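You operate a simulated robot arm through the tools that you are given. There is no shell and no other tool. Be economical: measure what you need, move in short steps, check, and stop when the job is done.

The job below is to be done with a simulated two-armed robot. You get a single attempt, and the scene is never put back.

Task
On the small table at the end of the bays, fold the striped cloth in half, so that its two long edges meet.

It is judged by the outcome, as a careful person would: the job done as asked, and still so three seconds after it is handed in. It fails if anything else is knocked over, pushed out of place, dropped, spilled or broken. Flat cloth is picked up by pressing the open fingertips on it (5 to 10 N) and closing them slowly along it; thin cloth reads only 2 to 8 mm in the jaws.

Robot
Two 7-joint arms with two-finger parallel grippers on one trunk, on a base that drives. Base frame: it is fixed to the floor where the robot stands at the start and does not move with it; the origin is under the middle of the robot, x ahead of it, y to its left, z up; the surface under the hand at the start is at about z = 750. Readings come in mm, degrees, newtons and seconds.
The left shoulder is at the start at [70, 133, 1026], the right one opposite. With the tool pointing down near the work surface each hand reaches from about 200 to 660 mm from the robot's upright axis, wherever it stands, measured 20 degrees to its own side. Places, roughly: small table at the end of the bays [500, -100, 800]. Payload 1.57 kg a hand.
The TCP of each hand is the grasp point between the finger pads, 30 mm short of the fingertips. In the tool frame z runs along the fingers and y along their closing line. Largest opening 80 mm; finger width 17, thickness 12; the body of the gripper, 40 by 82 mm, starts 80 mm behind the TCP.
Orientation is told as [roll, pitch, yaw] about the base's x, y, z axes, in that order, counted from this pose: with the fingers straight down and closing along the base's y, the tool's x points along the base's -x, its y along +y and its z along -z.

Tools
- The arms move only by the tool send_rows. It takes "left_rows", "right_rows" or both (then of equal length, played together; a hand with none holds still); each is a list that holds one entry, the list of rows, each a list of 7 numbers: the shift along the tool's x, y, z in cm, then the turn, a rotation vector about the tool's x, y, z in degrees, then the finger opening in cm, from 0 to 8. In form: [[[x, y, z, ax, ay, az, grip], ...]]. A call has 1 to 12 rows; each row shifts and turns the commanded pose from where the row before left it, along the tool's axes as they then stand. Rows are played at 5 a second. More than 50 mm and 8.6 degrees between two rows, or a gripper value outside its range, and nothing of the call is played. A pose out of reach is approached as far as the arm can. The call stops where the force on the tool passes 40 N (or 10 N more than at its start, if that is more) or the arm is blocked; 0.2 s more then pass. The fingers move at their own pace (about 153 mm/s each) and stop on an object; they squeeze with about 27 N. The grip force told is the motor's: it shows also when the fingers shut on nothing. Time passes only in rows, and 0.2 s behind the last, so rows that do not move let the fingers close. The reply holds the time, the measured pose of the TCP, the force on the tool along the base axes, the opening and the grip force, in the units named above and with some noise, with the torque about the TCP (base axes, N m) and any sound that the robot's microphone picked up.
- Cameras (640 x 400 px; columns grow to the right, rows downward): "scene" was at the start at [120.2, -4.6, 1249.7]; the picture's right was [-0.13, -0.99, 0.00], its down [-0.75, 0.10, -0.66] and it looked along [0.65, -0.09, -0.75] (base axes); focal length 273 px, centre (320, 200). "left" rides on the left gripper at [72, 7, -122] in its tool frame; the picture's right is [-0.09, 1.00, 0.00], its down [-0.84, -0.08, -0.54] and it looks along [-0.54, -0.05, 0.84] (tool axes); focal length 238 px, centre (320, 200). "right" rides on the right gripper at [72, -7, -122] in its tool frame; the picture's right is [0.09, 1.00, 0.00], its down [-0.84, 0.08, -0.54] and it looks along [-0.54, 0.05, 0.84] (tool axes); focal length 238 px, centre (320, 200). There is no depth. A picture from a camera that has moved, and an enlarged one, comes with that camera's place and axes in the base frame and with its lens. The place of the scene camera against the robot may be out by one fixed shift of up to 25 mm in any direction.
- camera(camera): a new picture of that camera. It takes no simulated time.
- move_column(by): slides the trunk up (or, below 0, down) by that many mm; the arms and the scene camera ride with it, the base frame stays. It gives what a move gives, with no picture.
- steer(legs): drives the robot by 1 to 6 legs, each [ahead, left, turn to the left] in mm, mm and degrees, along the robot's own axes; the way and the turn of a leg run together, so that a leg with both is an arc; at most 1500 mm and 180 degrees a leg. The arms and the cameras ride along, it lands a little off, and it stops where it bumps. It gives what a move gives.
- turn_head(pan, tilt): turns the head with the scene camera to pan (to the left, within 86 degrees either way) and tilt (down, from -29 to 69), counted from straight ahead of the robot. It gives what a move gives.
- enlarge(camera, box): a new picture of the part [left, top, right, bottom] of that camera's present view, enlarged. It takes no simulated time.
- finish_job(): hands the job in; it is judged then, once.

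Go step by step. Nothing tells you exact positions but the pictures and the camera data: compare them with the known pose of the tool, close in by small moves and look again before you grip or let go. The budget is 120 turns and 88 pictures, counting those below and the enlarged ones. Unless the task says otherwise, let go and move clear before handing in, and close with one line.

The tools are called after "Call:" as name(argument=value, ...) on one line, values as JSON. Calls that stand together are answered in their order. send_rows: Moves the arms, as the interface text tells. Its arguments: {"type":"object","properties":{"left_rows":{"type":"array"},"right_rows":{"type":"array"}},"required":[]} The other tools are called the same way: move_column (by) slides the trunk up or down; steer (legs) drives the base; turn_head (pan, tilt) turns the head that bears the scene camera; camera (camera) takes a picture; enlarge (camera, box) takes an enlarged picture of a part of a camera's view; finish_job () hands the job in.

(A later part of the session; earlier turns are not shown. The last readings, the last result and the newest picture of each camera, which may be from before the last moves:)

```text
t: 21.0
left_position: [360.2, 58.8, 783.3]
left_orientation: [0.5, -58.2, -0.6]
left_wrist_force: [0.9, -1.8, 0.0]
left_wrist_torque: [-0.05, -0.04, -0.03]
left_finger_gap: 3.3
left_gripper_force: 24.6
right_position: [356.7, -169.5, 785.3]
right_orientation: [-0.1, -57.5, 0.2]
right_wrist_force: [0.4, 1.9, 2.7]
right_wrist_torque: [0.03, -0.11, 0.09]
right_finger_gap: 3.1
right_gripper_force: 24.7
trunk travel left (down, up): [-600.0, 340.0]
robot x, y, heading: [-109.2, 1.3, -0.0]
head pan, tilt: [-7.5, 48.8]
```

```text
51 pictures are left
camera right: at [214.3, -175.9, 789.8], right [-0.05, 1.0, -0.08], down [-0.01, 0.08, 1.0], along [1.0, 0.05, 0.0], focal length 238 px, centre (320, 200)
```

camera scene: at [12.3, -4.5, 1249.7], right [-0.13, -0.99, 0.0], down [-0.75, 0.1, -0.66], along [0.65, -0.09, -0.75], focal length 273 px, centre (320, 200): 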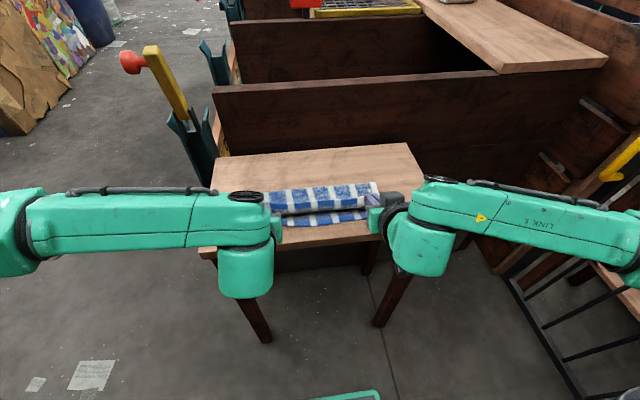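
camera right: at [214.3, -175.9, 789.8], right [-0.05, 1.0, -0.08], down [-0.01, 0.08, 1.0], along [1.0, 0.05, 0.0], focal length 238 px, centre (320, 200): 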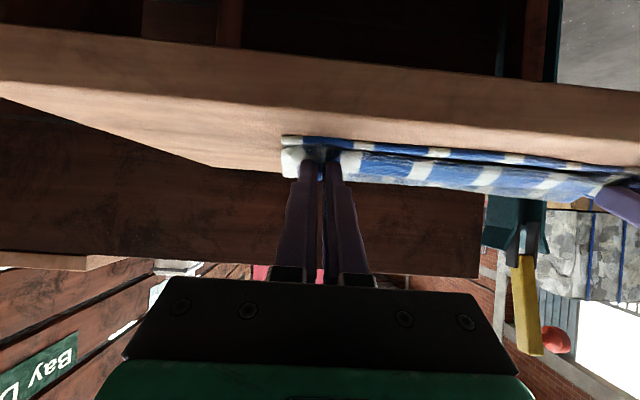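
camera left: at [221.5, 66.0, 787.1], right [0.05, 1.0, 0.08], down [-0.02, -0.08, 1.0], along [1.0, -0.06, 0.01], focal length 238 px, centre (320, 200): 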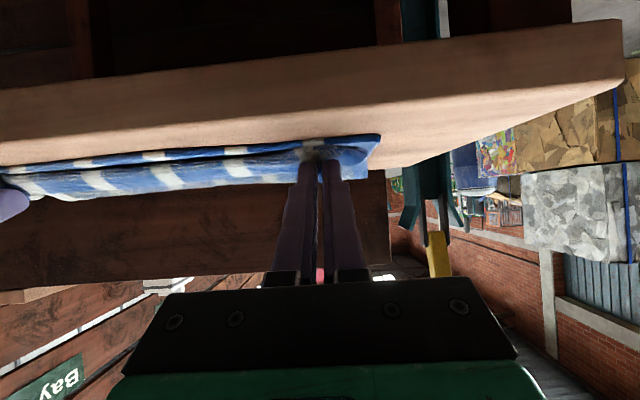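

The flap edge now rests almost on the near edge. I zoom in to compare the edges before letting go.

Call:
enlarge(camera="left", box=[180, 100, 420, 250])

Call:
enlarge(camera="right", box=[220, 100, 460, 250])

Call:
enlarge(camera="scene", box=[180, 130, 460, 305])

```text
2.67 times, centred on (300, 175) of left
camera zoom: at [221.5, 66.0, 787.1], right [0.05, 1.0, 0.08], down [-0.02, -0.08, 1.0], along [1.0, -0.06, 0.01], focal length 636 px, centre (373, 267)
```

zoom: 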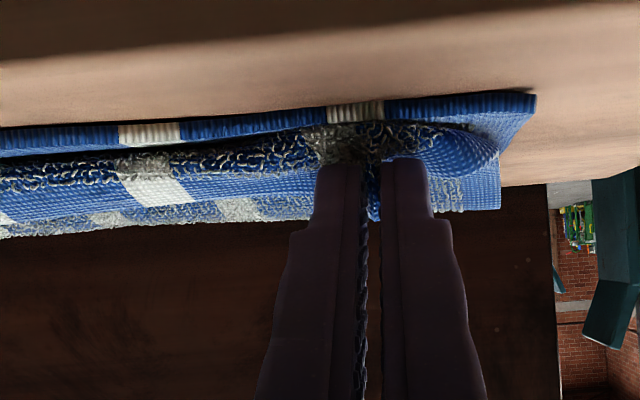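

```text
2.67 times, centred on (340, 175) of right
camera zoom: at [214.3, -175.9, 789.8], right [-0.05, 1.0, -0.08], down [-0.01, 0.08, 1.0], along [1.0, 0.05, 0.0], focal length 636 px, centre (267, 267)
```

zoom: 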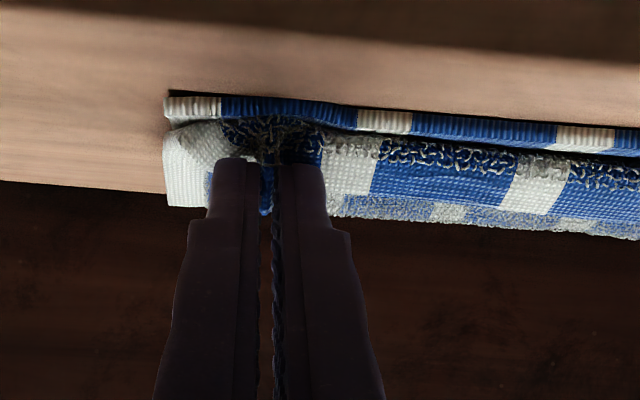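

```text
2.29 times, centred on (320, 218) of scene
camera zoom: at [11.6, -4.5, 1249.8], right [-0.13, -0.99, 0.0], down [-0.75, 0.1, -0.66], along [0.65, -0.09, -0.75], focal length 624 px, centre (320, 160)
```

zoom: 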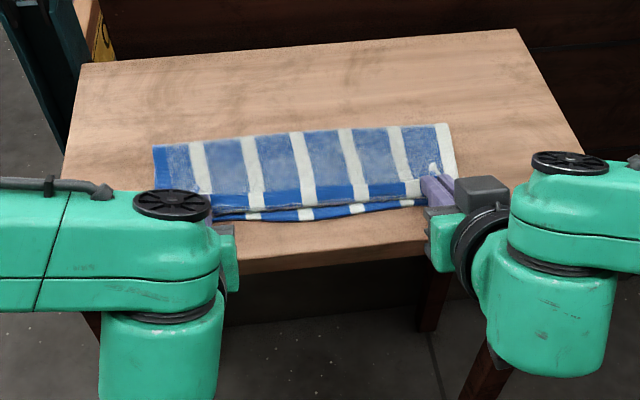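

The flap sits over the near half with its hem standing slightly; letting go should let it fall outward. I open the fingers slowly and withdraw toward the robot along the finger direction.

Call:
send_rows(left_rows=[[[0.15, 0, -0.2, 0, 0, 0, 0], [0, 0, 0, 0, 0, 0, 0.8], [0, 0, 0, 0, 0, 0, 1.6], [0, 0, 0, 0, 0, 0, 2.4], [0, 0, -0.5, 0, 0, 0, 2.4], [0, 0, -1.0, 0, 0, 0, 2.4], [0, 0, -2, 0, 0, 0, 2.4], [0, 0, -2, 0, 0, 0, 2.4], [0, 0, 0, 0, 0, 0, 2.4]]], right_rows=[[[0.15, 0, -0.2, 0, 0, 0, 0], [0, 0, 0, 0, 0, 0, 0.8], [0, 0, 0, 0, 0, 0, 1.6], [0, 0, 0, 0, 0, 0, 2.4], [0, 0, -0.5, 0, 0, 0, 2.4], [0, 0, -1.0, 0, 0, 0, 2.4], [0, 0, -2, 0, 0, 0, 2.4], [0, 0, -2, 0, 0, 0, 2.4], [0, 0, 0, 0, 0, 0, 2.4]]])

Call:
camera(camera="left")

Call:
camera(camera="right")

Call:
enlarge(camera="scene", box=[180, 130, 460, 305])

```text
t: 23.0
left_position: [312.6, 58.9, 812.7]
left_orientation: [0.5, -58.1, -0.7]
left_wrist_force: [-0.5, 0.8, 0.1]
left_wrist_torque: [-0.05, 0.02, 0.01]
left_finger_gap: 23.9
left_gripper_force: 0.1
right_position: [324.0, -167.8, 803.3]
right_orientation: [0.0, -57.4, -0.1]
right_wrist_force: [0.1, -0.4, -0.6]
right_wrist_torque: [0.0, 0.05, 0.02]
right_finger_gap: 24.1
right_gripper_force: 0.0
right hand out of reach, approached as far as the arm can: row 8
trunk travel left (down, up): [-600.0, 340.0]
robot x, y, heading: [-109.8, 0.3, 0.2]
head pan, tilt: [-7.5, 48.8]
```

```text
47 pictures are left
camera left: at [172.2, 66.2, 815.4], right [0.05, 1.0, 0.08], down [-0.02, -0.08, 1.0], along [1.0, -0.06, 0.01], focal length 238 px, centre (320, 200)
```

left: 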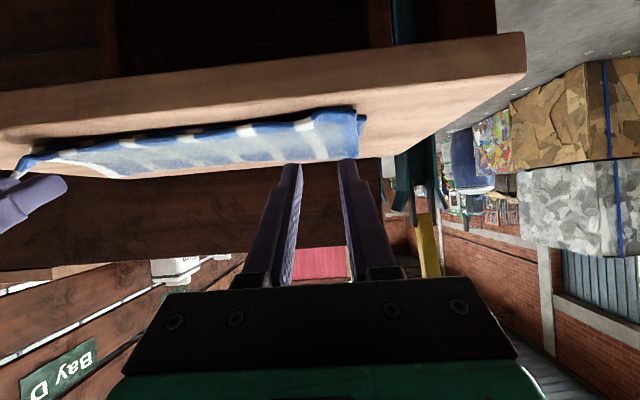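

```text
46 pictures are left
camera right: at [182.2, -175.3, 806.7], right [-0.05, 1.0, -0.08], down [-0.01, 0.08, 1.0], along [1.0, 0.05, 0.0], focal length 238 px, centre (320, 200)
```

right: 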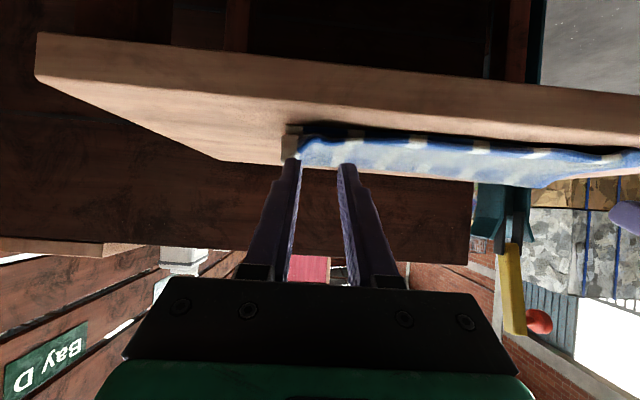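

```text
2.29 times, centred on (320, 218) of scene
camera zoom: at [12.1, -4.5, 1249.7], right [-0.13, -0.99, 0.0], down [-0.75, 0.1, -0.66], along [0.65, -0.09, -0.75], focal length 624 px, centre (320, 160)
```

zoom: 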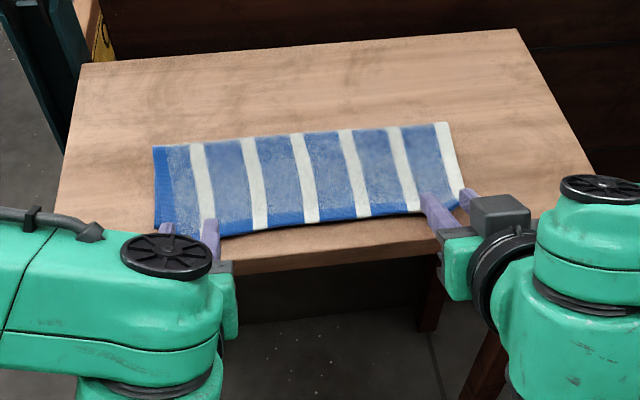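

The flap fell flat. I raise both hands clear and look at how the edges line up.

Call:
send_rows(left_rows=[[[-2.54, 0, -1.59, 0, 0, 0, 2.4], [-2.54, 0, -1.59, 0, 0, 0, 2.4], [-2.54, 0, -1.59, 0, 0, 0, 2.4], [-2.54, 0, -1.59, 0, 0, 0, 2.4], [0, 0, 0, 0, 8, 0, 2.4], [0, 0, 0, 0, 8, 0, 2.4], [0, 0, 0, 0, 8, 0, 2.4], [0, 0, 0, 0, 8, 0, 2.4], [0, 0, 0, 0, 8, 0, 2.4], [0, 0, 0, 0, 0, 0, 2.4]]], right_rows=[[[-2.54, 0, -1.59, 0, 0, 0, 2.4], [-2.54, 0, -1.59, 0, 0, 0, 2.4], [-2.54, 0, -1.59, 0, 0, 0, 2.4], [-2.54, 0, -1.59, 0, 0, 0, 2.4], [0, 0, 0, 0, 8, 0, 2.4], [0, 0, 0, 0, 8, 0, 2.4], [0, 0, 0, 0, 8, 0, 2.4], [0, 0, 0, 0, 8, 0, 2.4], [0, 0, 0, 0, 8, 0, 2.4], [0, 0, 0, 0, 0, 0, 2.4]]])

Call:
camera(camera="left")

Call:
camera(camera="right")

Call:
enlarge(camera="scene", box=[220, 155, 420, 280])

```text
t: 25.2
left_position: [310.5, 60.6, 932.3]
left_orientation: [0.2, -18.0, -0.4]
left_wrist_force: [-0.6, 0.2, -0.2]
left_wrist_torque: [-0.01, -0.02, -0.02]
left_finger_gap: 24.0
left_gripper_force: 0.1
right_position: [325.2, -160.8, 887.9]
right_orientation: [0.0, -17.3, -0.1]
right_wrist_force: [-0.1, 0.1, -0.4]
right_wrist_torque: [0.0, -0.01, -0.03]
right_finger_gap: 23.8
right_gripper_force: 0.1
right hand out of reach, approached as far as the arm can: row 1, 2
trunk travel left (down, up): [-600.0, 340.0]
robot x, y, heading: [-105.1, 2.5, 0.1]
head pan, tilt: [-7.5, 48.8]
```

```text
44 pictures are left
camera left: at [206.1, 66.2, 1026.3], right [0.09, 0.99, 0.03], down [0.63, -0.08, 0.77], along [0.77, -0.05, -0.63], focal length 238 px, centre (320, 200)
```

left: 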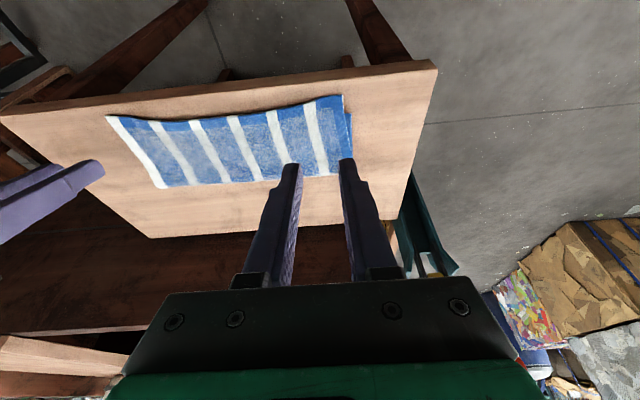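

```text
43 pictures are left
camera right: at [220.1, -169.5, 982.3], right [-0.09, 1.0, -0.03], down [0.64, 0.08, 0.77], along [0.77, 0.05, -0.64], focal length 238 px, centre (320, 200)
```

right: 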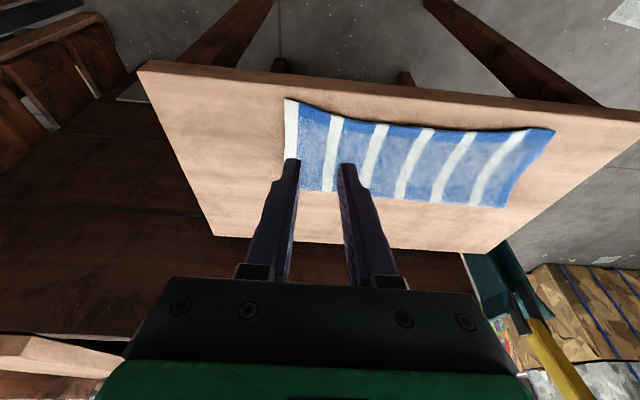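

```text
3.20 times, centred on (320, 218) of scene
camera zoom: at [11.2, -4.6, 1249.8], right [-0.13, -0.99, 0.0], down [-0.75, 0.1, -0.66], along [0.65, -0.09, -0.75], focal length 874 px, centre (320, 144)
```

zoom: 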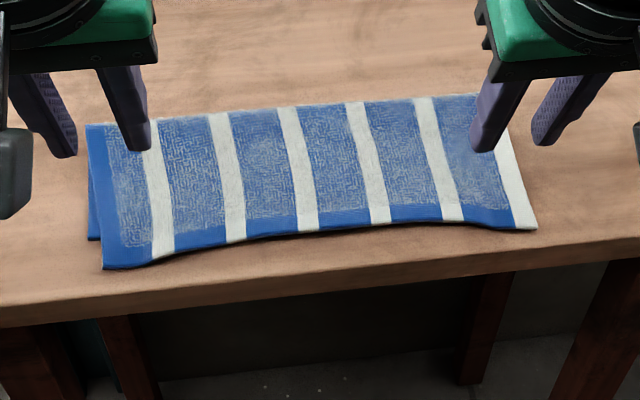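

The fold worked, but the flap overshoots: its corners lie about 25 mm past the bottom near edge (flap corners at x≈350 and 343, bottom edge at 371). I'll re-pinch those overhanging corners from above and shift them back, so first I bring the hands upright above them.

Call:
send_rows(left_rows=[[[0, 0, 0, 0, 6, 0, 1.8], [0, 0, 0, 0, 6, 0, 1.8], [0, 0, 0, 0, 6, 0, 1.8], [-2.5, 0.1, 2.5, 0, 0, 0.4, 1.8], [-2.5, 0.1, 3, 0, 0, 0, 1.8], [0, 0, 3, 0, 0, 0, 1.8], [0, 0, 0, 0, 0, 0, 1.8]]], right_rows=[[[0, 0, 0, 0, 6, 0, 1.8], [0, 0, 0, 0, 6, 0, 1.8], [0, 0, 0, 0, 5.3, 0, 1.8], [-1.5, -0.9, 1.4, 0, 0, 0, 1.8], [-1.5, -0.9, 1.4, 0, 0, 0, 1.8], [0, 0, 1.4, 0, 0, 0, 1.8], [0, 0, 0, 0, 0, 0, 1.8]]])

Call:
camera(camera="left")

Call:
camera(camera="right")

```text
t: 26.8
left_position: [361.0, 60.0, 847.3]
left_orientation: [0.3, -0.1, -0.8]
left_wrist_force: [0.7, -0.4, 0.7]
left_wrist_torque: [-0.02, -0.03, -0.01]
left_finger_gap: 17.9
left_gripper_force: 0.0
right_position: [355.7, -181.3, 846.1]
right_orientation: [0.0, -0.1, 0.1]
right_wrist_force: [0.1, 1.1, 0.0]
right_wrist_torque: [0.01, -0.01, 0.0]
right_finger_gap: 18.1
right_gripper_force: 0.1
trunk travel left (down, up): [-600.0, 340.0]
robot x, y, heading: [-105.7, 1.0, -0.1]
head pan, tilt: [-7.5, 48.8]
```

```text
41 pictures are left
camera left: at [289.7, 66.2, 969.3], right [0.11, 0.99, 0.0], down [0.83, -0.09, 0.54], along [0.54, -0.05, -0.84], focal length 238 px, centre (320, 200)
```

left: 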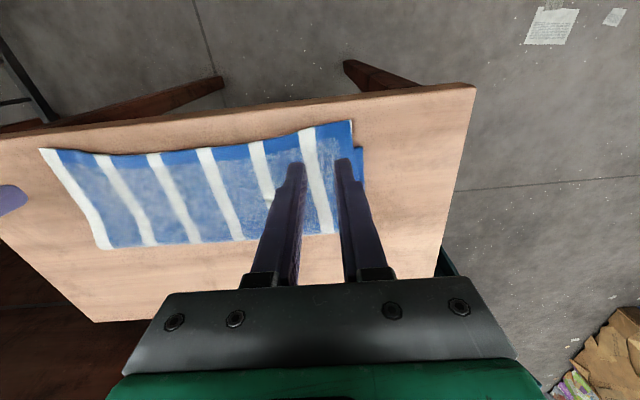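

```text
40 pictures are left
camera right: at [283.4, -189.4, 967.2], right [-0.09, 1.0, 0.0], down [0.84, 0.08, 0.54], along [0.54, 0.05, -0.84], focal length 238 px, centre (320, 200)
```

right: 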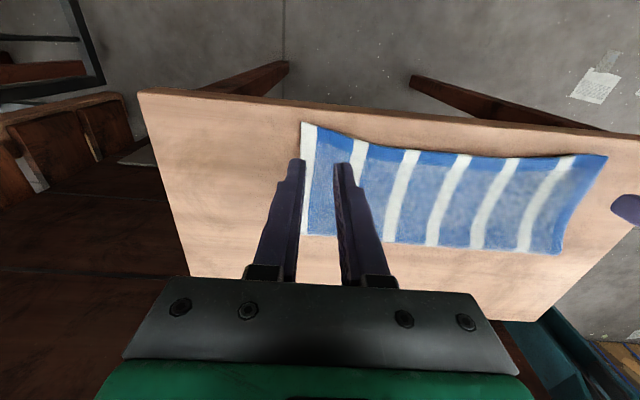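

Left flap corner is at about (349, 90) and the right one at (341, -200), both overhanging the bottom edge at 371–376. I lower onto the overhanging strip.

Call:
send_rows(left_rows=[[[-0.1, 0.5, 3.0, 0, 0, 0, 1.8], [0, 0, 3.0, 0, 0, 0, 1.8], [0, 0, 0, 0, 0, 0, 1.8]]], right_rows=[[[0, 0.3, 3.0, 0, 0, 0, 1.8], [0, 0, 2.9, 0, 0, 0, 1.8], [0, 0, 0, 0, 0, 0, 1.8]]])

Call:
camera(camera="left")

Call:
camera(camera="right")

```text
t: 27.6
left_position: [363.2, 67.1, 789.4]
left_orientation: [0.2, -0.1, -0.7]
left_wrist_force: [1.1, -0.6, 0.4]
left_wrist_torque: [-0.02, -0.01, -0.02]
left_finger_gap: 18.3
left_gripper_force: 0.1
right_position: [356.9, -178.4, 786.8]
right_orientation: [0.0, -0.1, 0.0]
right_wrist_force: [0.3, -0.4, 0.6]
right_wrist_torque: [0.0, -0.01, 0.02]
right_finger_gap: 18.0
right_gripper_force: 0.0
trunk travel left (down, up): [-600.0, 340.0]
robot x, y, heading: [-105.8, -2.1, -0.1]
head pan, tilt: [-7.5, 48.8]
```

```text
39 pictures are left
camera left: at [290.8, 73.7, 910.3], right [0.1, 0.99, 0.0], down [0.83, -0.09, 0.54], along [0.54, -0.05, -0.84], focal length 238 px, centre (320, 200)
```

left: 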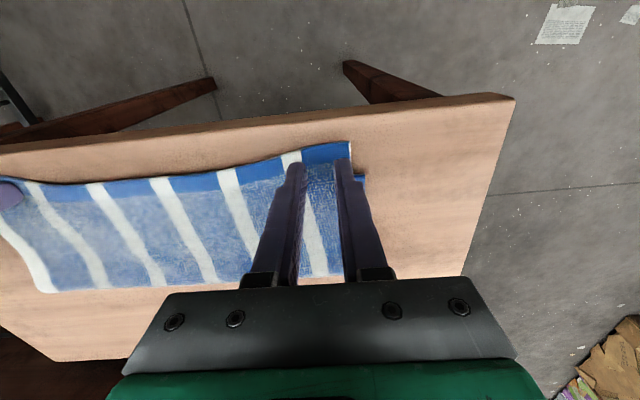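

```text
38 pictures are left
camera right: at [282.8, -185.1, 907.7], right [-0.09, 1.0, 0.0], down [0.84, 0.08, 0.54], along [0.54, 0.05, -0.84], focal length 238 px, centre (320, 200)
```

right: 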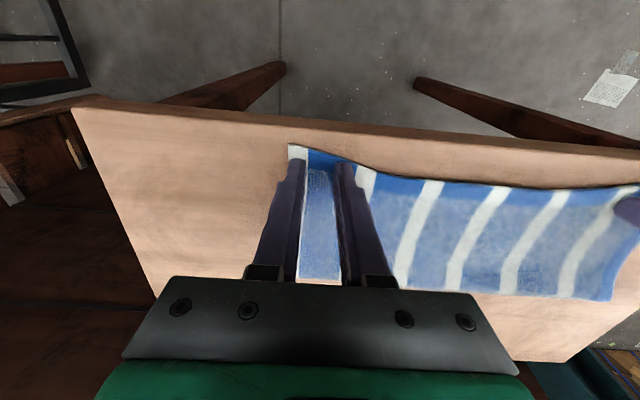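

Positioned over the overhang. I press gently.

Call:
send_rows(left_rows=[[[0.2, 0, 0.3, 0, 0, 0, 1.8], [0, 0, 0.3, 0, 0, 0, 1.8], [0, 0, 0.15, 0, 0, 0, 1.8], [0, 0, 0, 0, 0, 0, 1.8]]], right_rows=[[[0, 0, 0.2, 0, 0, 0, 1.8], [0, 0, 0.2, 0, 0, 0, 1.8], [0, 0, 0.15, 0, 0, 0, 1.8], [0, 0, 0, 0, 0, 0, 1.8]]])

```text
t: 28.6
left_position: [359.5, 66.6, 781.7]
left_orientation: [0.2, -0.4, -0.7]
left_wrist_force: [4.9, 2.0, 19.7]
left_wrist_torque: [0.13, -0.24, -0.02]
left_finger_gap: 18.2
left_gripper_force: 0.0
right_position: [354.8, -177.9, 783.4]
right_orientation: [-0.1, -0.5, 0.0]
right_wrist_force: [4.6, -1.5, 16.5]
right_wrist_torque: [-0.02, -0.23, -0.03]
right_finger_gap: 18.0
right_gripper_force: 0.1
trunk travel left (down, up): [-600.0, 340.0]
robot x, y, heading: [-104.2, 2.4, 0.0]
head pan, tilt: [-7.5, 48.8]
```

Pressing a bit too hard, so I ease off.

Call:
send_rows(left_rows=[[[0, 0, -0.15, 0, 0, 0, 1.8], [0, 0, 0, 0, 0, 0, 1.8]]], right_rows=[[[0, 0, -0.1, 0, 0, 0, 1.8], [0, 0, 0, 0, 0, 0, 1.8]]])

```text
t: 29.2
left_position: [359.2, 67.2, 784.1]
left_orientation: [0.2, -0.4, -0.8]
left_wrist_force: [5.8, 0.4, 17.5]
left_wrist_torque: [0.06, -0.24, -0.02]
left_finger_gap: 18.3
left_gripper_force: 0.0
right_position: [354.6, -177.9, 783.4]
right_orientation: [0.0, -0.3, 0.0]
right_wrist_force: [4.3, 0.7, 17.3]
right_wrist_torque: [0.07, -0.25, 0.0]
right_finger_gap: 18.0
right_gripper_force: 0.1
trunk travel left (down, up): [-600.0, 340.0]
robot x, y, heading: [-107.6, -2.0, -0.0]
head pan, tilt: [-7.5, 48.8]
```

Call:
send_rows(left_rows=[[[0, 0, -0.15, 0, 0, 0, 1.8], [0, 0, 0, 0, 0, 0, 1.8]]], right_rows=[[[0, 0, -0.15, 0, 0, 0, 1.8], [0, 0, 0, 0, 0, 0, 1.8]]])

```text
t: 29.8
left_position: [358.9, 67.2, 784.1]
left_orientation: [0.3, -0.2, -0.6]
left_wrist_force: [1.9, -1.1, 9.8]
left_wrist_torque: [0.02, -0.11, -0.01]
left_finger_gap: 18.0
left_gripper_force: 0.1
right_position: [354.4, -177.0, 782.3]
right_orientation: [0.0, -0.1, 0.1]
right_wrist_force: [2.7, 2.0, 13.0]
right_wrist_torque: [0.1, -0.17, 0.03]
right_finger_gap: 17.7
right_gripper_force: 0.1
trunk travel left (down, up): [-600.0, 340.0]
robot x, y, heading: [-109.2, -0.3, 0.2]
head pan, tilt: [-7.5, 48.8]
```

Now around 10 N. I raise the right a touch more and close both slowly, inner finger still.

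Call:
send_rows(left_rows=[[[0, 0, -0.05, 0, 0, 0, 1.8], [0, -0.1, 0, 0, 0, 0, 1.6], [0, -0.1, 0, 0, 0, 0, 1.4], [0, -0.1, 0, 0, 0, 0, 1.2], [0, -0.1, 0, 0, 0, 0, 1.0], [0, -0.1, 0, 0, 0, 0, 0.8], [0, -0.1, 0, 0, 0, 0, 0.6], [0, -0.1, 0, 0, 0, 0, 0.4], [0, 0, 0, 0, 0, 0, 0.0], [0, 0, 0, 0, 0, 0, 0.0]]], right_rows=[[[0, 0, -0.1, 0, 0, 0, 1.8], [0, 0.1, 0, 0, 0, 0, 1.6], [0, 0.1, 0, 0, 0, 0, 1.4], [0, 0.1, 0, 0, 0, 0, 1.2], [0, 0.1, 0, 0, 0, 0, 1.0], [0, 0.1, 0, 0, 0, 0, 0.8], [0, 0.1, 0, 0, 0, 0, 0.6], [0, 0.1, 0, 0, 0, 0, 0.4], [0, 0, 0, 0, 0, 0, 0.0], [0, 0, 0, 0, 0, 0, 0.0]]])

Call:
camera(camera="left")

Call:
camera(camera="right")

```text
t: 32.0
left_position: [360.3, 59.8, 784.3]
left_orientation: [0.2, -0.1, -0.7]
left_wrist_force: [-2.1, 0.1, 1.5]
left_wrist_torque: [0.02, 0.01, 0.03]
left_finger_gap: 0.2
left_gripper_force: 21.0
right_position: [353.7, -170.5, 784.3]
right_orientation: [0.0, -0.2, 0.1]
right_wrist_force: [0.5, -1.5, 3.1]
right_wrist_torque: [-0.04, -0.04, -0.01]
right_finger_gap: 0.0
right_gripper_force: 21.7
trunk travel left (down, up): [-600.0, 340.0]
robot x, y, heading: [-104.2, -2.2, -0.3]
head pan, tilt: [-7.5, 48.8]
```

```text
37 pictures are left
camera left: at [290.0, 65.6, 906.0], right [0.1, 0.99, 0.0], down [0.83, -0.09, 0.54], along [0.54, -0.05, -0.84], focal length 238 px, centre (320, 200)
```

left: 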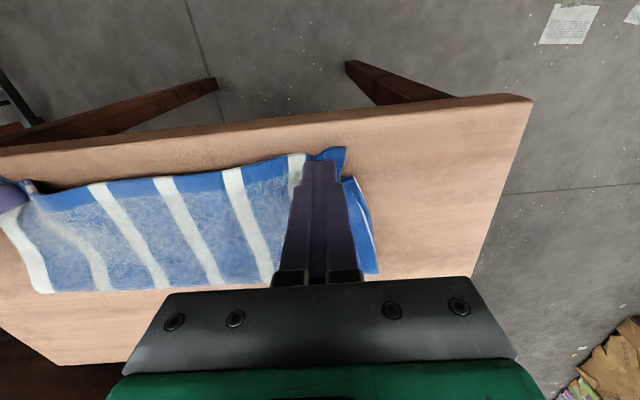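

```text
36 pictures are left
camera right: at [282.2, -178.1, 905.6], right [-0.09, 1.0, 0.0], down [0.84, 0.08, 0.54], along [0.54, 0.05, -0.84], focal length 238 px, centre (320, 200)
```

right: 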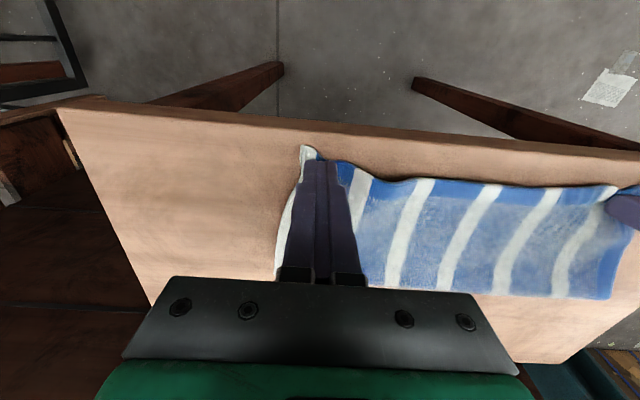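

The pinch missed: both jaws shut on nothing. I lift slightly, open wider and try again with the 24 mm opening that worked before.

Call:
send_rows(left_rows=[[[0, 0, 0, 0, 0, 0, 1.0], [0, 0.2, 0, 0, 0, 0, 1.8], [0, 0.2, -0.8, 0, 0, 0, 2.6], [0, 0, -1.5, 0, 0, 0, 2.6], [0, 0, 0, 0, 0, 0, 2.6]]], right_rows=[[[0, 0, 0, 0, 0, 0, 1.0], [0, -0.2, 0, 0, 0, 0, 1.8], [0, -0.2, -0.8, 0, 0, 0, 2.6], [0, 0, -1.5, 0, 0, 0, 2.6], [0, 0, 0, 0, 0, 0, 2.6]]])

Call:
camera(camera="left")

Call:
camera(camera="right")

```text
t: 33.2
left_position: [360.8, 61.8, 806.6]
left_orientation: [0.1, -0.1, -0.7]
left_wrist_force: [-0.5, 0.4, 0.0]
left_wrist_torque: [-0.01, 0.02, 0.02]
left_finger_gap: 26.1
left_gripper_force: 0.1
right_position: [355.6, -175.3, 807.1]
right_orientation: [0.0, 0.0, 0.0]
right_wrist_force: [0.1, 0.8, -0.1]
right_wrist_torque: [0.04, 0.03, 0.0]
right_finger_gap: 26.0
right_gripper_force: 0.0
trunk travel left (down, up): [-600.0, 340.0]
robot x, y, heading: [-103.1, -5.2, 0.0]
head pan, tilt: [-7.5, 48.8]
```

```text
35 pictures are left
camera left: at [290.2, 69.3, 928.1], right [0.1, 0.99, 0.0], down [0.83, -0.09, 0.54], along [0.54, -0.05, -0.84], focal length 238 px, centre (320, 200)
```

left: 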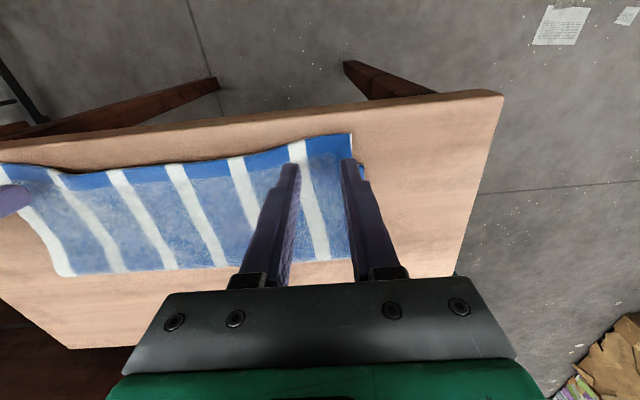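

```text
34 pictures are left
camera right: at [283.2, -183.0, 928.7], right [-0.09, 1.0, 0.0], down [0.84, 0.08, 0.54], along [0.54, 0.05, -0.84], focal length 238 px, centre (320, 200)
```

right: 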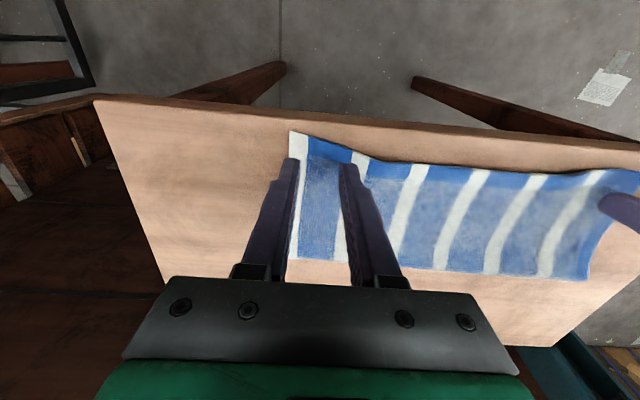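

The cloth relaxed back. I press again more gently.

Call:
send_rows(left_rows=[[[0, 0.1, 1.2, 0, 0, 0, 2.6], [0, 0, 0.9, 0, 0, 0, 2.6], [0, 0, 0.2, 0, 0, 0, 2.6], [0, 0, 0, 0, 0, 0, 2.6]]], right_rows=[[[0, 0, 1.2, 0, 0, 0, 2.6], [0, 0, 0.9, 0, 0, 0, 2.6], [0, 0, 0.2, 0, 0, 0, 2.6], [0, 0, 0, 0, 0, 0, 2.6]]])

```text
t: 34.2
left_position: [360.1, 65.9, 785.8]
left_orientation: [0.2, -0.3, -0.7]
left_wrist_force: [1.0, 0.2, 4.9]
left_wrist_torque: [0.0, -0.07, 0.03]
left_finger_gap: 25.9
left_gripper_force: 0.1
right_position: [354.8, -174.8, 784.0]
right_orientation: [0.0, -0.2, 0.0]
right_wrist_force: [1.1, -0.5, 3.4]
right_wrist_torque: [0.01, -0.06, -0.03]
right_finger_gap: 26.0
right_gripper_force: 0.1
trunk travel left (down, up): [-600.0, 340.0]
robot x, y, heading: [-106.6, 0.9, -0.1]
head pan, tilt: [-7.5, 48.8]
```

Call:
send_rows(left_rows=[[[0, 0, 0.07, 0, 0, 0, 2.6], [0, -0.1, 0, 0, 0, 0, 2.4], [0, -0.1, 0, 0, 0, 0, 2.2], [0, -0.1, 0, 0, 0, 0, 2.0], [0, -0.1, 0, 0, 0, 0, 1.8], [0, -0.1, 0, 0, 0, 0, 1.6], [0, -0.1, 0, 0, 0, 0, 1.4], [0, -0.1, 0, 0, 0, 0, 1.2], [0, -0.1, 0, 0, 0, 0, 1.0], [0, -0.1, 0, 0, 0, 0, 0.8], [0, -0.1, 0, 0, 0, 0, 0.4], [0, 0, 0, 0, 0, 0, 0]]], right_rows=[[[0, 0, 0.1, 0, 0, 0, 2.6], [0, 0.1, 0, 0, 0, 0, 2.4], [0, 0.1, 0, 0, 0, 0, 2.2], [0, 0.1, 0, 0, 0, 0, 2.0], [0, 0.1, 0, 0, 0, 0, 1.8], [0, 0.1, 0, 0, 0, 0, 1.6], [0, 0.1, 0, 0, 0, 0, 1.4], [0, 0.1, 0, 0, 0, 0, 1.2], [0, 0.1, 0, 0, 0, 0, 1.0], [0, 0.1, 0, 0, 0, 0, 0.8], [0, 0.1, 0, 0, 0, 0, 0.4], [0, 0, 0, 0, 0, 0, 0]]])

Call:
camera(camera="left")

Call:
camera(camera="right")

```text
t: 36.8
left_position: [359.9, 53.3, 782.9]
left_orientation: [0.2, -0.1, -0.7]
left_wrist_force: [-0.4, 0.4, 7.1]
left_wrist_torque: [0.07, -0.01, 0.01]
left_finger_gap: 3.8
left_gripper_force: 24.1
right_position: [354.5, -164.5, 783.3]
right_orientation: [0.1, -0.2, 0.0]
right_wrist_force: [-0.4, -1.2, 6.0]
right_wrist_torque: [-0.04, -0.06, -0.05]
right_finger_gap: 3.7
right_gripper_force: 24.2
trunk travel left (down, up): [-600.0, 340.0]
robot x, y, heading: [-107.5, 0.7, 0.1]
head pan, tilt: [-7.5, 48.8]
```

```text
33 pictures are left
camera left: at [288.9, 60.8, 905.3], right [0.1, 0.99, 0.0], down [0.83, -0.09, 0.54], along [0.54, -0.05, -0.84], focal length 238 px, centre (320, 200)
```

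left: 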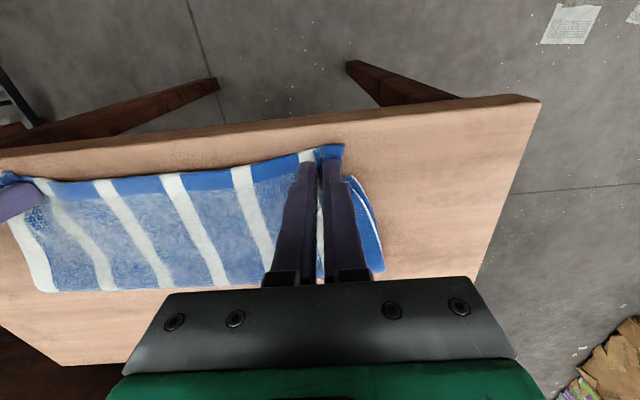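

```text
32 pictures are left
camera right: at [281.6, -172.3, 905.4], right [-0.09, 1.0, 0.0], down [0.83, 0.08, 0.55], along [0.54, 0.05, -0.84], focal length 238 px, centre (320, 200)
```

right: 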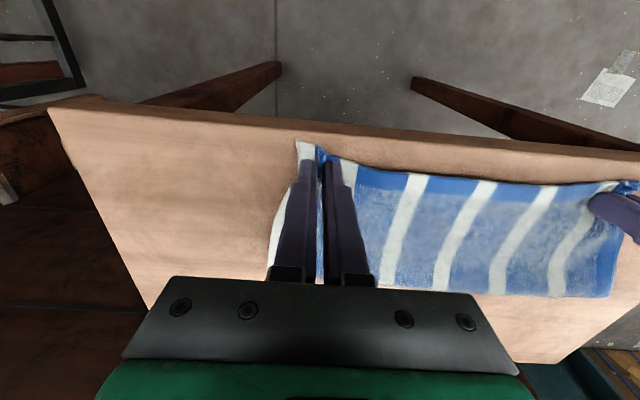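

Both flap corners are gripped (3.7 mm). I lift them, carry them forward to let the fold roll outward, then bring them back down to about 11 mm inside the bottom's near edge.

Call:
send_rows(left_rows=[[[-0.5, 0, -1.7, 0, 0, 0, 0], [-2.0, 0, -2.0, 0, 0, 0, 0], [-2.5, 0, -1.0, 0, 0, 0, 0], [-1.5, 0, 0, 0, 0, 0, 0], [0, 0, 0, 0, 0, 0, 0], [1.2, 0, 0.8, 0, 0, 0, 0], [1.2, 0, 1.8, 0, 0, 0, 0], [1.0, 0, 1.5, 0, 0, 0, 0], [0.5, 0, 0, 0, 0, 0, 0], [0, 0, 0, 0, 0, 0, 0]]], right_rows=[[[-0.6, 0, -1.7, 0, 0, 0, 0], [-2.1, 0, -2.0, 0, 0, 0, 0], [-2.6, 0, -1.0, 0, 0, 0, 0], [-1.55, 0, 0, 0, 0, 0, 0], [0, 0, 0, 0, 0, 0, 0], [1.2, 0, 0.8, 0, 0, 0, 0], [1.2, 0, 1.8, 0, 0, 0, 0], [1.0, 0, 1.5, 0, 0, 0, 0], [0.5, 0, 0, 0, 0, 0, 0], [0, 0, 0, 0, 0, 0, 0]]])

Call:
camera(camera="left")

Call:
camera(camera="right")

Call:
enlarge(camera="scene", box=[220, 155, 420, 280])

```text
t: 39.0
left_position: [387.2, 55.0, 790.1]
left_orientation: [0.1, 0.0, -0.8]
left_wrist_force: [0.3, -0.3, -0.1]
left_wrist_torque: [-0.02, 0.0, -0.02]
left_finger_gap: 3.7
left_gripper_force: 24.1
right_position: [384.5, -163.6, 789.7]
right_orientation: [-0.1, -0.1, 0.0]
right_wrist_force: [-0.5, 0.0, 0.8]
right_wrist_torque: [0.0, 0.02, -0.02]
right_finger_gap: 3.6
right_gripper_force: 24.8
trunk travel left (down, up): [-600.0, 340.0]
robot x, y, heading: [-110.4, 1.5, -0.1]
head pan, tilt: [-7.5, 48.8]
```

```text
31 pictures are left
camera left: at [316.4, 61.4, 910.5], right [0.1, 0.99, 0.0], down [0.83, -0.09, 0.54], along [0.54, -0.05, -0.84], focal length 238 px, centre (320, 200)
```

left: 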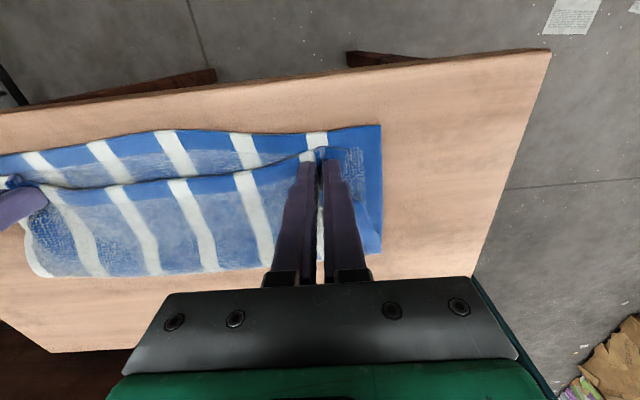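

```text
30 pictures are left
camera right: at [312.5, -170.8, 910.7], right [-0.09, 1.0, 0.0], down [0.84, 0.08, 0.54], along [0.54, 0.05, -0.84], focal length 238 px, centre (320, 200)
```

right: 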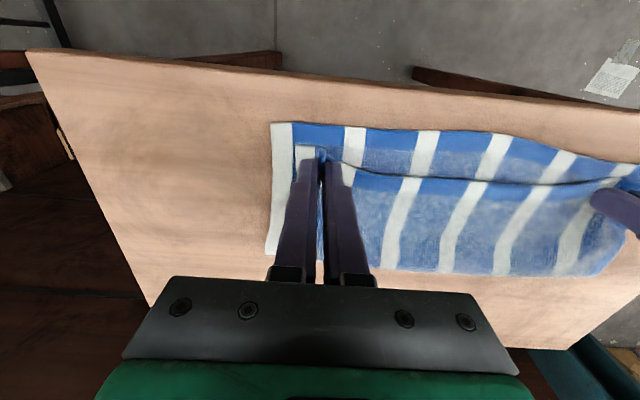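

```text
3.20 times, centred on (320, 218) of scene
camera zoom: at [12.2, -4.5, 1249.7], right [-0.13, -0.99, 0.0], down [-0.75, 0.1, -0.66], along [0.65, -0.09, -0.75], focal length 874 px, centre (320, 144)
```

zoom: 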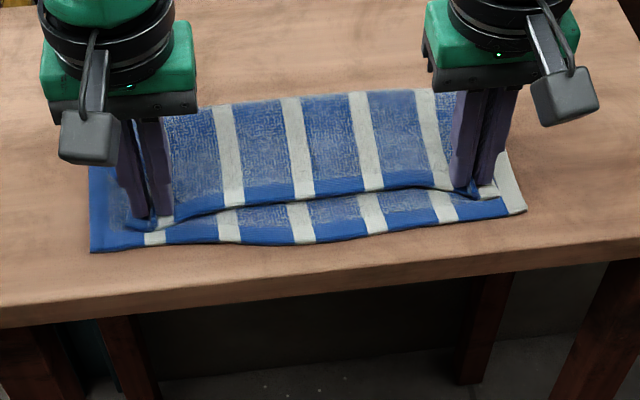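

The near edge of the bottom is visible again at x≈365 (left) and 357 (right). The flap edge is about 10 mm short at the corners and bows more in the middle. I lift slightly, spread the hands to straighten it, and move it back toward the robot.

Call:
send_rows(left_rows=[[[0, 0.2, -1.5, 0, 0, 0, 0], [0.4, 0.2, -1.0, 0, 0, 0, 0], [0.5, 0.2, 0, 0, 0, 0, 0], [0, 0, 1.0, 0, 0, 0, 0], [0, 0, 0, 0, 0, 0, 0]]], right_rows=[[[0, -0.2, -1.5, 0, 0, 0, 0], [0.6, -0.2, -1.0, 0, 0, 0, 0], [0.7, -0.2, 0, 0, 0, 0, 0], [0, 0, 1.0, 0, 0, 0, 0], [0, 0, 0, 0, 0, 0, 0]]])

Call:
enlarge(camera="scene", box=[220, 155, 420, 280])

Call:
camera(camera="left")

```text
t: 40.2
left_position: [376.6, 61.0, 804.8]
left_orientation: [0.1, -0.1, -0.8]
left_wrist_force: [0.1, -5.7, -0.5]
left_wrist_torque: [-0.15, 0.0, -0.05]
left_finger_gap: 3.8
left_gripper_force: 24.5
right_position: [371.6, -171.0, 804.3]
right_orientation: [0.0, -0.1, 0.0]
right_wrist_force: [-0.4, 5.4, 0.0]
right_wrist_torque: [0.11, -0.03, 0.04]
right_finger_gap: 3.6
right_gripper_force: 24.8
trunk travel left (down, up): [-600.0, 340.0]
robot x, y, heading: [-104.7, 1.8, -0.0]
head pan, tilt: [-7.5, 48.8]
```

```text
3.20 times, centred on (320, 218) of scene
camera zoom: at [11.9, -4.5, 1249.7], right [-0.13, -0.99, 0.0], down [-0.75, 0.1, -0.66], along [0.65, -0.09, -0.75], focal length 874 px, centre (320, 144)
```

zoom: 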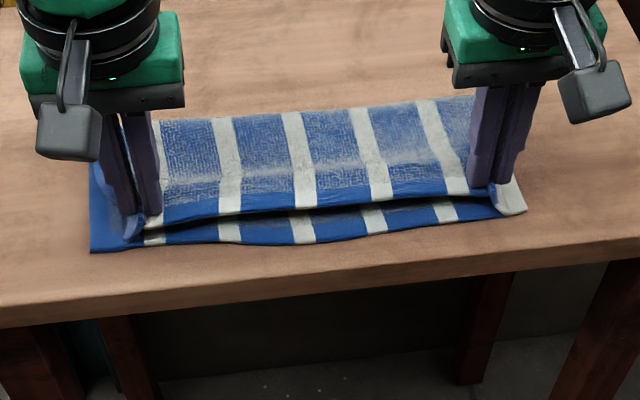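

```text
27 pictures are left
camera left: at [306.5, 67.3, 926.5], right [0.11, 0.99, 0.0], down [0.83, -0.09, 0.54], along [0.54, -0.05, -0.84], focal length 238 px, centre (320, 200)
```

left: 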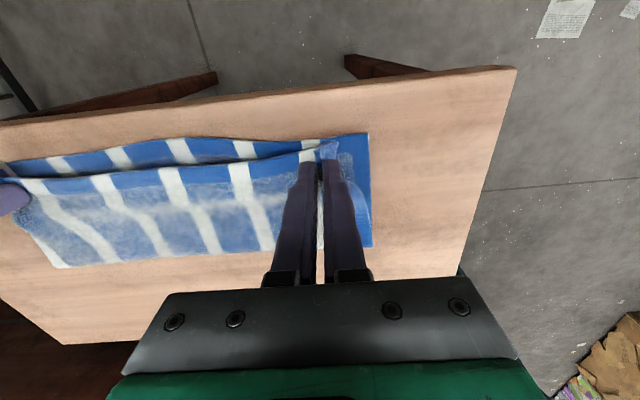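

The edge is now taut and straight over the near edge. I lower it, relax the tension, and release.

Call:
send_rows(left_rows=[[[0.2, 0, 0.8, 0, 0, 0, 0], [0, 0, 0.7, 0, 0, 0, 0], [0, -0.1, 0.2, 0, 0, 0, 0], [0, 0, 0, 0, 0, 0, 0.8], [0, 0, 0, 0, 0, 0, 1.6], [0, 0, 0, 0, 0, 0, 2.4], [0, 0, -0.5, 0, 0, 0, 2.4], [0, 0, -1.5, 0, 0, 0, 2.4], [0, 0, -3, 0, 0, 0, 2.4], [0, 0, -3, 0, 0, 0, 2.4], [0, 0, 0, 0, 0, 0, 2.4]]], right_rows=[[[0.2, 0, 0.8, 0, 0, 0, 0], [0, 0, 0.7, 0, 0, 0, 0], [0, 0.1, 0.2, 0, 0, 0, 0], [0, 0, 0, 0, 0, 0, 0.8], [0, 0, 0, 0, 0, 0, 1.6], [0, 0, 0, 0, 0, 0, 2.4], [0, 0, -0.5, 0, 0, 0, 2.4], [0, 0, -1.5, 0, 0, 0, 2.4], [0, 0, -3, 0, 0, 0, 2.4], [0, 0, -3, 0, 0, 0, 2.4], [0, 0, 0, 0, 0, 0, 2.4]]])

Call:
enlarge(camera="scene", box=[220, 155, 420, 280])

Call:
camera(camera="left")

Call:
camera(camera="right")

```text
t: 42.6
left_position: [376.7, 58.5, 867.3]
left_orientation: [0.3, -0.1, -0.6]
left_wrist_force: [0.8, 0.8, -0.4]
left_wrist_torque: [0.01, -0.01, 0.01]
left_finger_gap: 23.8
left_gripper_force: 0.0
right_position: [368.4, -169.1, 866.3]
right_orientation: [0.0, -0.1, 0.0]
right_wrist_force: [-0.1, -0.2, 0.8]
right_wrist_torque: [-0.01, 0.0, 0.0]
right_finger_gap: 24.0
right_gripper_force: 0.0
trunk travel left (down, up): [-600.0, 340.0]
robot x, y, heading: [-106.8, -5.1, 0.2]
head pan, tilt: [-7.5, 48.8]
```

```text
3.20 times, centred on (320, 218) of scene
camera zoom: at [12.6, -4.6, 1249.6], right [-0.13, -0.99, 0.0], down [-0.75, 0.1, -0.66], along [0.65, -0.09, -0.75], focal length 874 px, centre (320, 144)
```

zoom: 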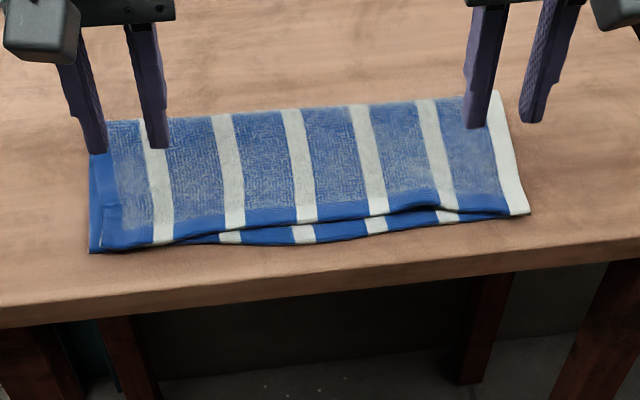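

```text
25 pictures are left
camera left: at [306.6, 64.4, 989.0], right [0.1, 0.99, 0.0], down [0.84, -0.09, 0.54], along [0.54, -0.05, -0.84], focal length 238 px, centre (320, 200)
```

left: 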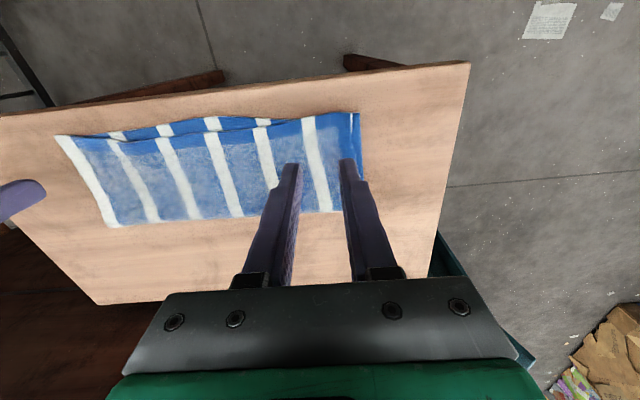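

```text
24 pictures are left
camera right: at [297.6, -176.7, 987.3], right [-0.09, 1.0, 0.0], down [0.84, 0.08, 0.54], along [0.54, 0.05, -0.84], focal length 238 px, centre (320, 200)
```

right: 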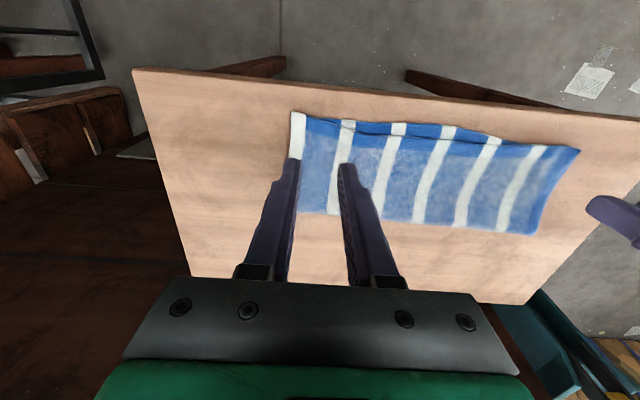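

The corners now coincide, but the middle of the flap edge lags the bottom edge by about 14 mm between y≈0 and -110. I'll press lightly on the flap's middle with both hands and draw it toward the robot.

Call:
send_rows(left_rows=[[[-0.3, -2.9, 0, 0, 0, 0, 2.0], [-0.4, -2.9, 0, 0, 0, 0, 2.0], [0, 0, 3.0, 0, 0, 0, 2.0], [0, 0, 3.0, 0, 0, 0, 2.0], [0, 0, 0, 0, 0, 0, 2.0]]], right_rows=[[[-0.8, 3.2, 0, 0, 0, 0, 2.0], [-0.8, 3.2, 0, 0, 0, 0, 2.0], [0, 0, 3.0, 0, 0, 0, 2.0], [0, 0, 3.0, 0, 0, 0, 2.0], [0, 0, 0, 0, 0, 0, 2.0]]])

Call:
camera(camera="right")

```text
t: 43.8
left_position: [380.9, 1.6, 808.4]
left_orientation: [0.2, -0.2, -0.7]
left_wrist_force: [-0.1, 0.4, -0.4]
left_wrist_torque: [0.02, 0.01, 0.03]
left_finger_gap: 20.1
left_gripper_force: 0.0
right_position: [385.5, -104.2, 808.2]
right_orientation: [0.0, -0.1, 0.0]
right_wrist_force: [-0.5, 0.3, -0.2]
right_wrist_torque: [-0.02, -0.01, 0.01]
right_finger_gap: 20.0
right_gripper_force: 0.0
trunk travel left (down, up): [-600.0, 340.0]
robot x, y, heading: [-108.7, -2.1, 0.1]
head pan, tilt: [-7.5, 48.8]
```

```text
23 pictures are left
camera right: at [313.4, -112.7, 929.0], right [-0.09, 1.0, 0.0], down [0.84, 0.08, 0.54], along [0.54, 0.05, -0.84], focal length 238 px, centre (320, 200)
```

right: 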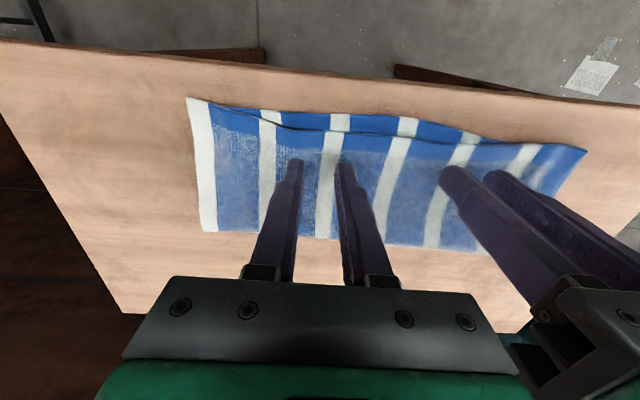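

Call:
send_rows(left_rows=[[[0, 0, 1.0, 0, 0, 0, 2.0], [0, 0, 0.7, 0, 0, 0, 2.0], [0, 0, 0.2, 0, 0, 0, 2.0], [0, 0, 0, 0, 0, 0, 2.0]]], right_rows=[[[0, 0, 1.0, 0, 0, 0, 2.0], [0, 0, 0.7, 0, 0, 0, 2.0], [0, 0, 0.2, 0, 0, 0, 2.0], [0, 0, 0, 0, 0, 0, 2.0]]])

```text
t: 44.8
left_position: [383.1, 1.5, 789.1]
left_orientation: [0.2, -0.1, -0.7]
left_wrist_force: [0.8, 0.0, 0.8]
left_wrist_torque: [-0.02, 0.0, 0.0]
left_finger_gap: 20.0
left_gripper_force: 0.2
right_position: [386.7, -105.3, 788.9]
right_orientation: [0.0, -0.2, 0.0]
right_wrist_force: [0.0, -1.0, 1.2]
right_wrist_torque: [-0.01, 0.0, 0.02]
right_finger_gap: 19.9
right_gripper_force: 0.1
trunk travel left (down, up): [-600.0, 340.0]
robot x, y, heading: [-108.7, -0.5, -0.2]
head pan, tilt: [-7.5, 48.8]
```

Just touching. I press about 2 mm more and draw 14 mm toward the robot.

Call:
send_rows(left_rows=[[[0, 0, 0.15, 0, 0, 0, 2.0], [0.3, 0, 0.05, 0, 0, 0, 2.0], [0.4, 0, 0, 0, 0, 0, 2.0], [0.4, 0, 0, 0, 0, 0, 2.0], [0.3, 0, 0, 0, 0, 0, 2.0], [0, 0, 0, 0, 0, 0, 2.0]]], right_rows=[[[0, 0, 0.15, 0, 0, 0, 2.0], [0.3, 0, 0.05, 0, 0, 0, 2.0], [0.4, 0, 0, 0, 0, 0, 2.0], [0.4, 0, 0, 0, 0, 0, 2.0], [0.3, 0, 0, 0, 0, 0, 2.0], [0, 0, 0, 0, 0, 0, 2.0]]])

Call:
camera(camera="right")

Call:
enlarge(camera="scene", box=[220, 155, 420, 280])

```text
t: 46.2
left_position: [368.0, 0.9, 786.2]
left_orientation: [0.2, -0.1, -0.9]
left_wrist_force: [1.9, -1.1, 5.1]
left_wrist_torque: [-0.02, -0.04, 0.01]
left_finger_gap: 20.0
left_gripper_force: 0.1
right_position: [370.2, -106.1, 786.7]
right_orientation: [0.0, -0.1, 0.0]
right_wrist_force: [1.4, 0.7, 4.0]
right_wrist_torque: [0.02, -0.03, -0.02]
right_finger_gap: 20.1
right_gripper_force: 0.0
trunk travel left (down, up): [-600.0, 340.0]
robot x, y, heading: [-109.7, -1.0, -0.3]
head pan, tilt: [-7.5, 48.8]
```

```text
22 pictures are left
camera right: at [299.1, -113.7, 908.3], right [-0.09, 1.0, 0.0], down [0.84, 0.08, 0.54], along [0.54, 0.05, -0.84], focal length 238 px, centre (320, 200)
```

right: 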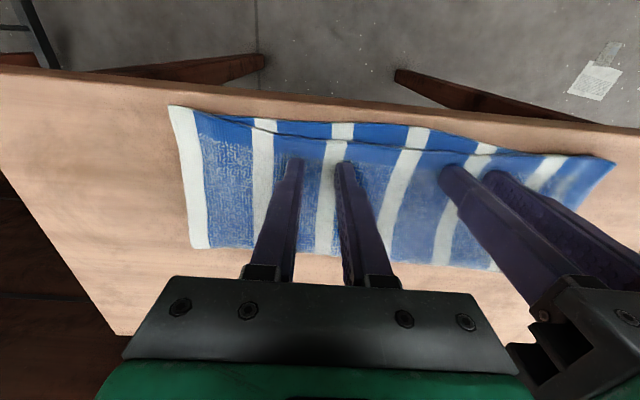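

```text
3.20 times, centred on (320, 218) of scene
camera zoom: at [11.4, -4.5, 1249.8], right [-0.13, -0.99, 0.0], down [-0.75, 0.1, -0.66], along [0.65, -0.09, -0.75], focal length 874 px, centre (320, 144)
```

zoom: 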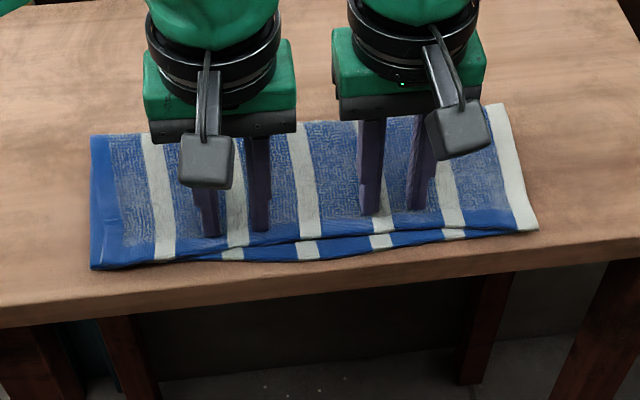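

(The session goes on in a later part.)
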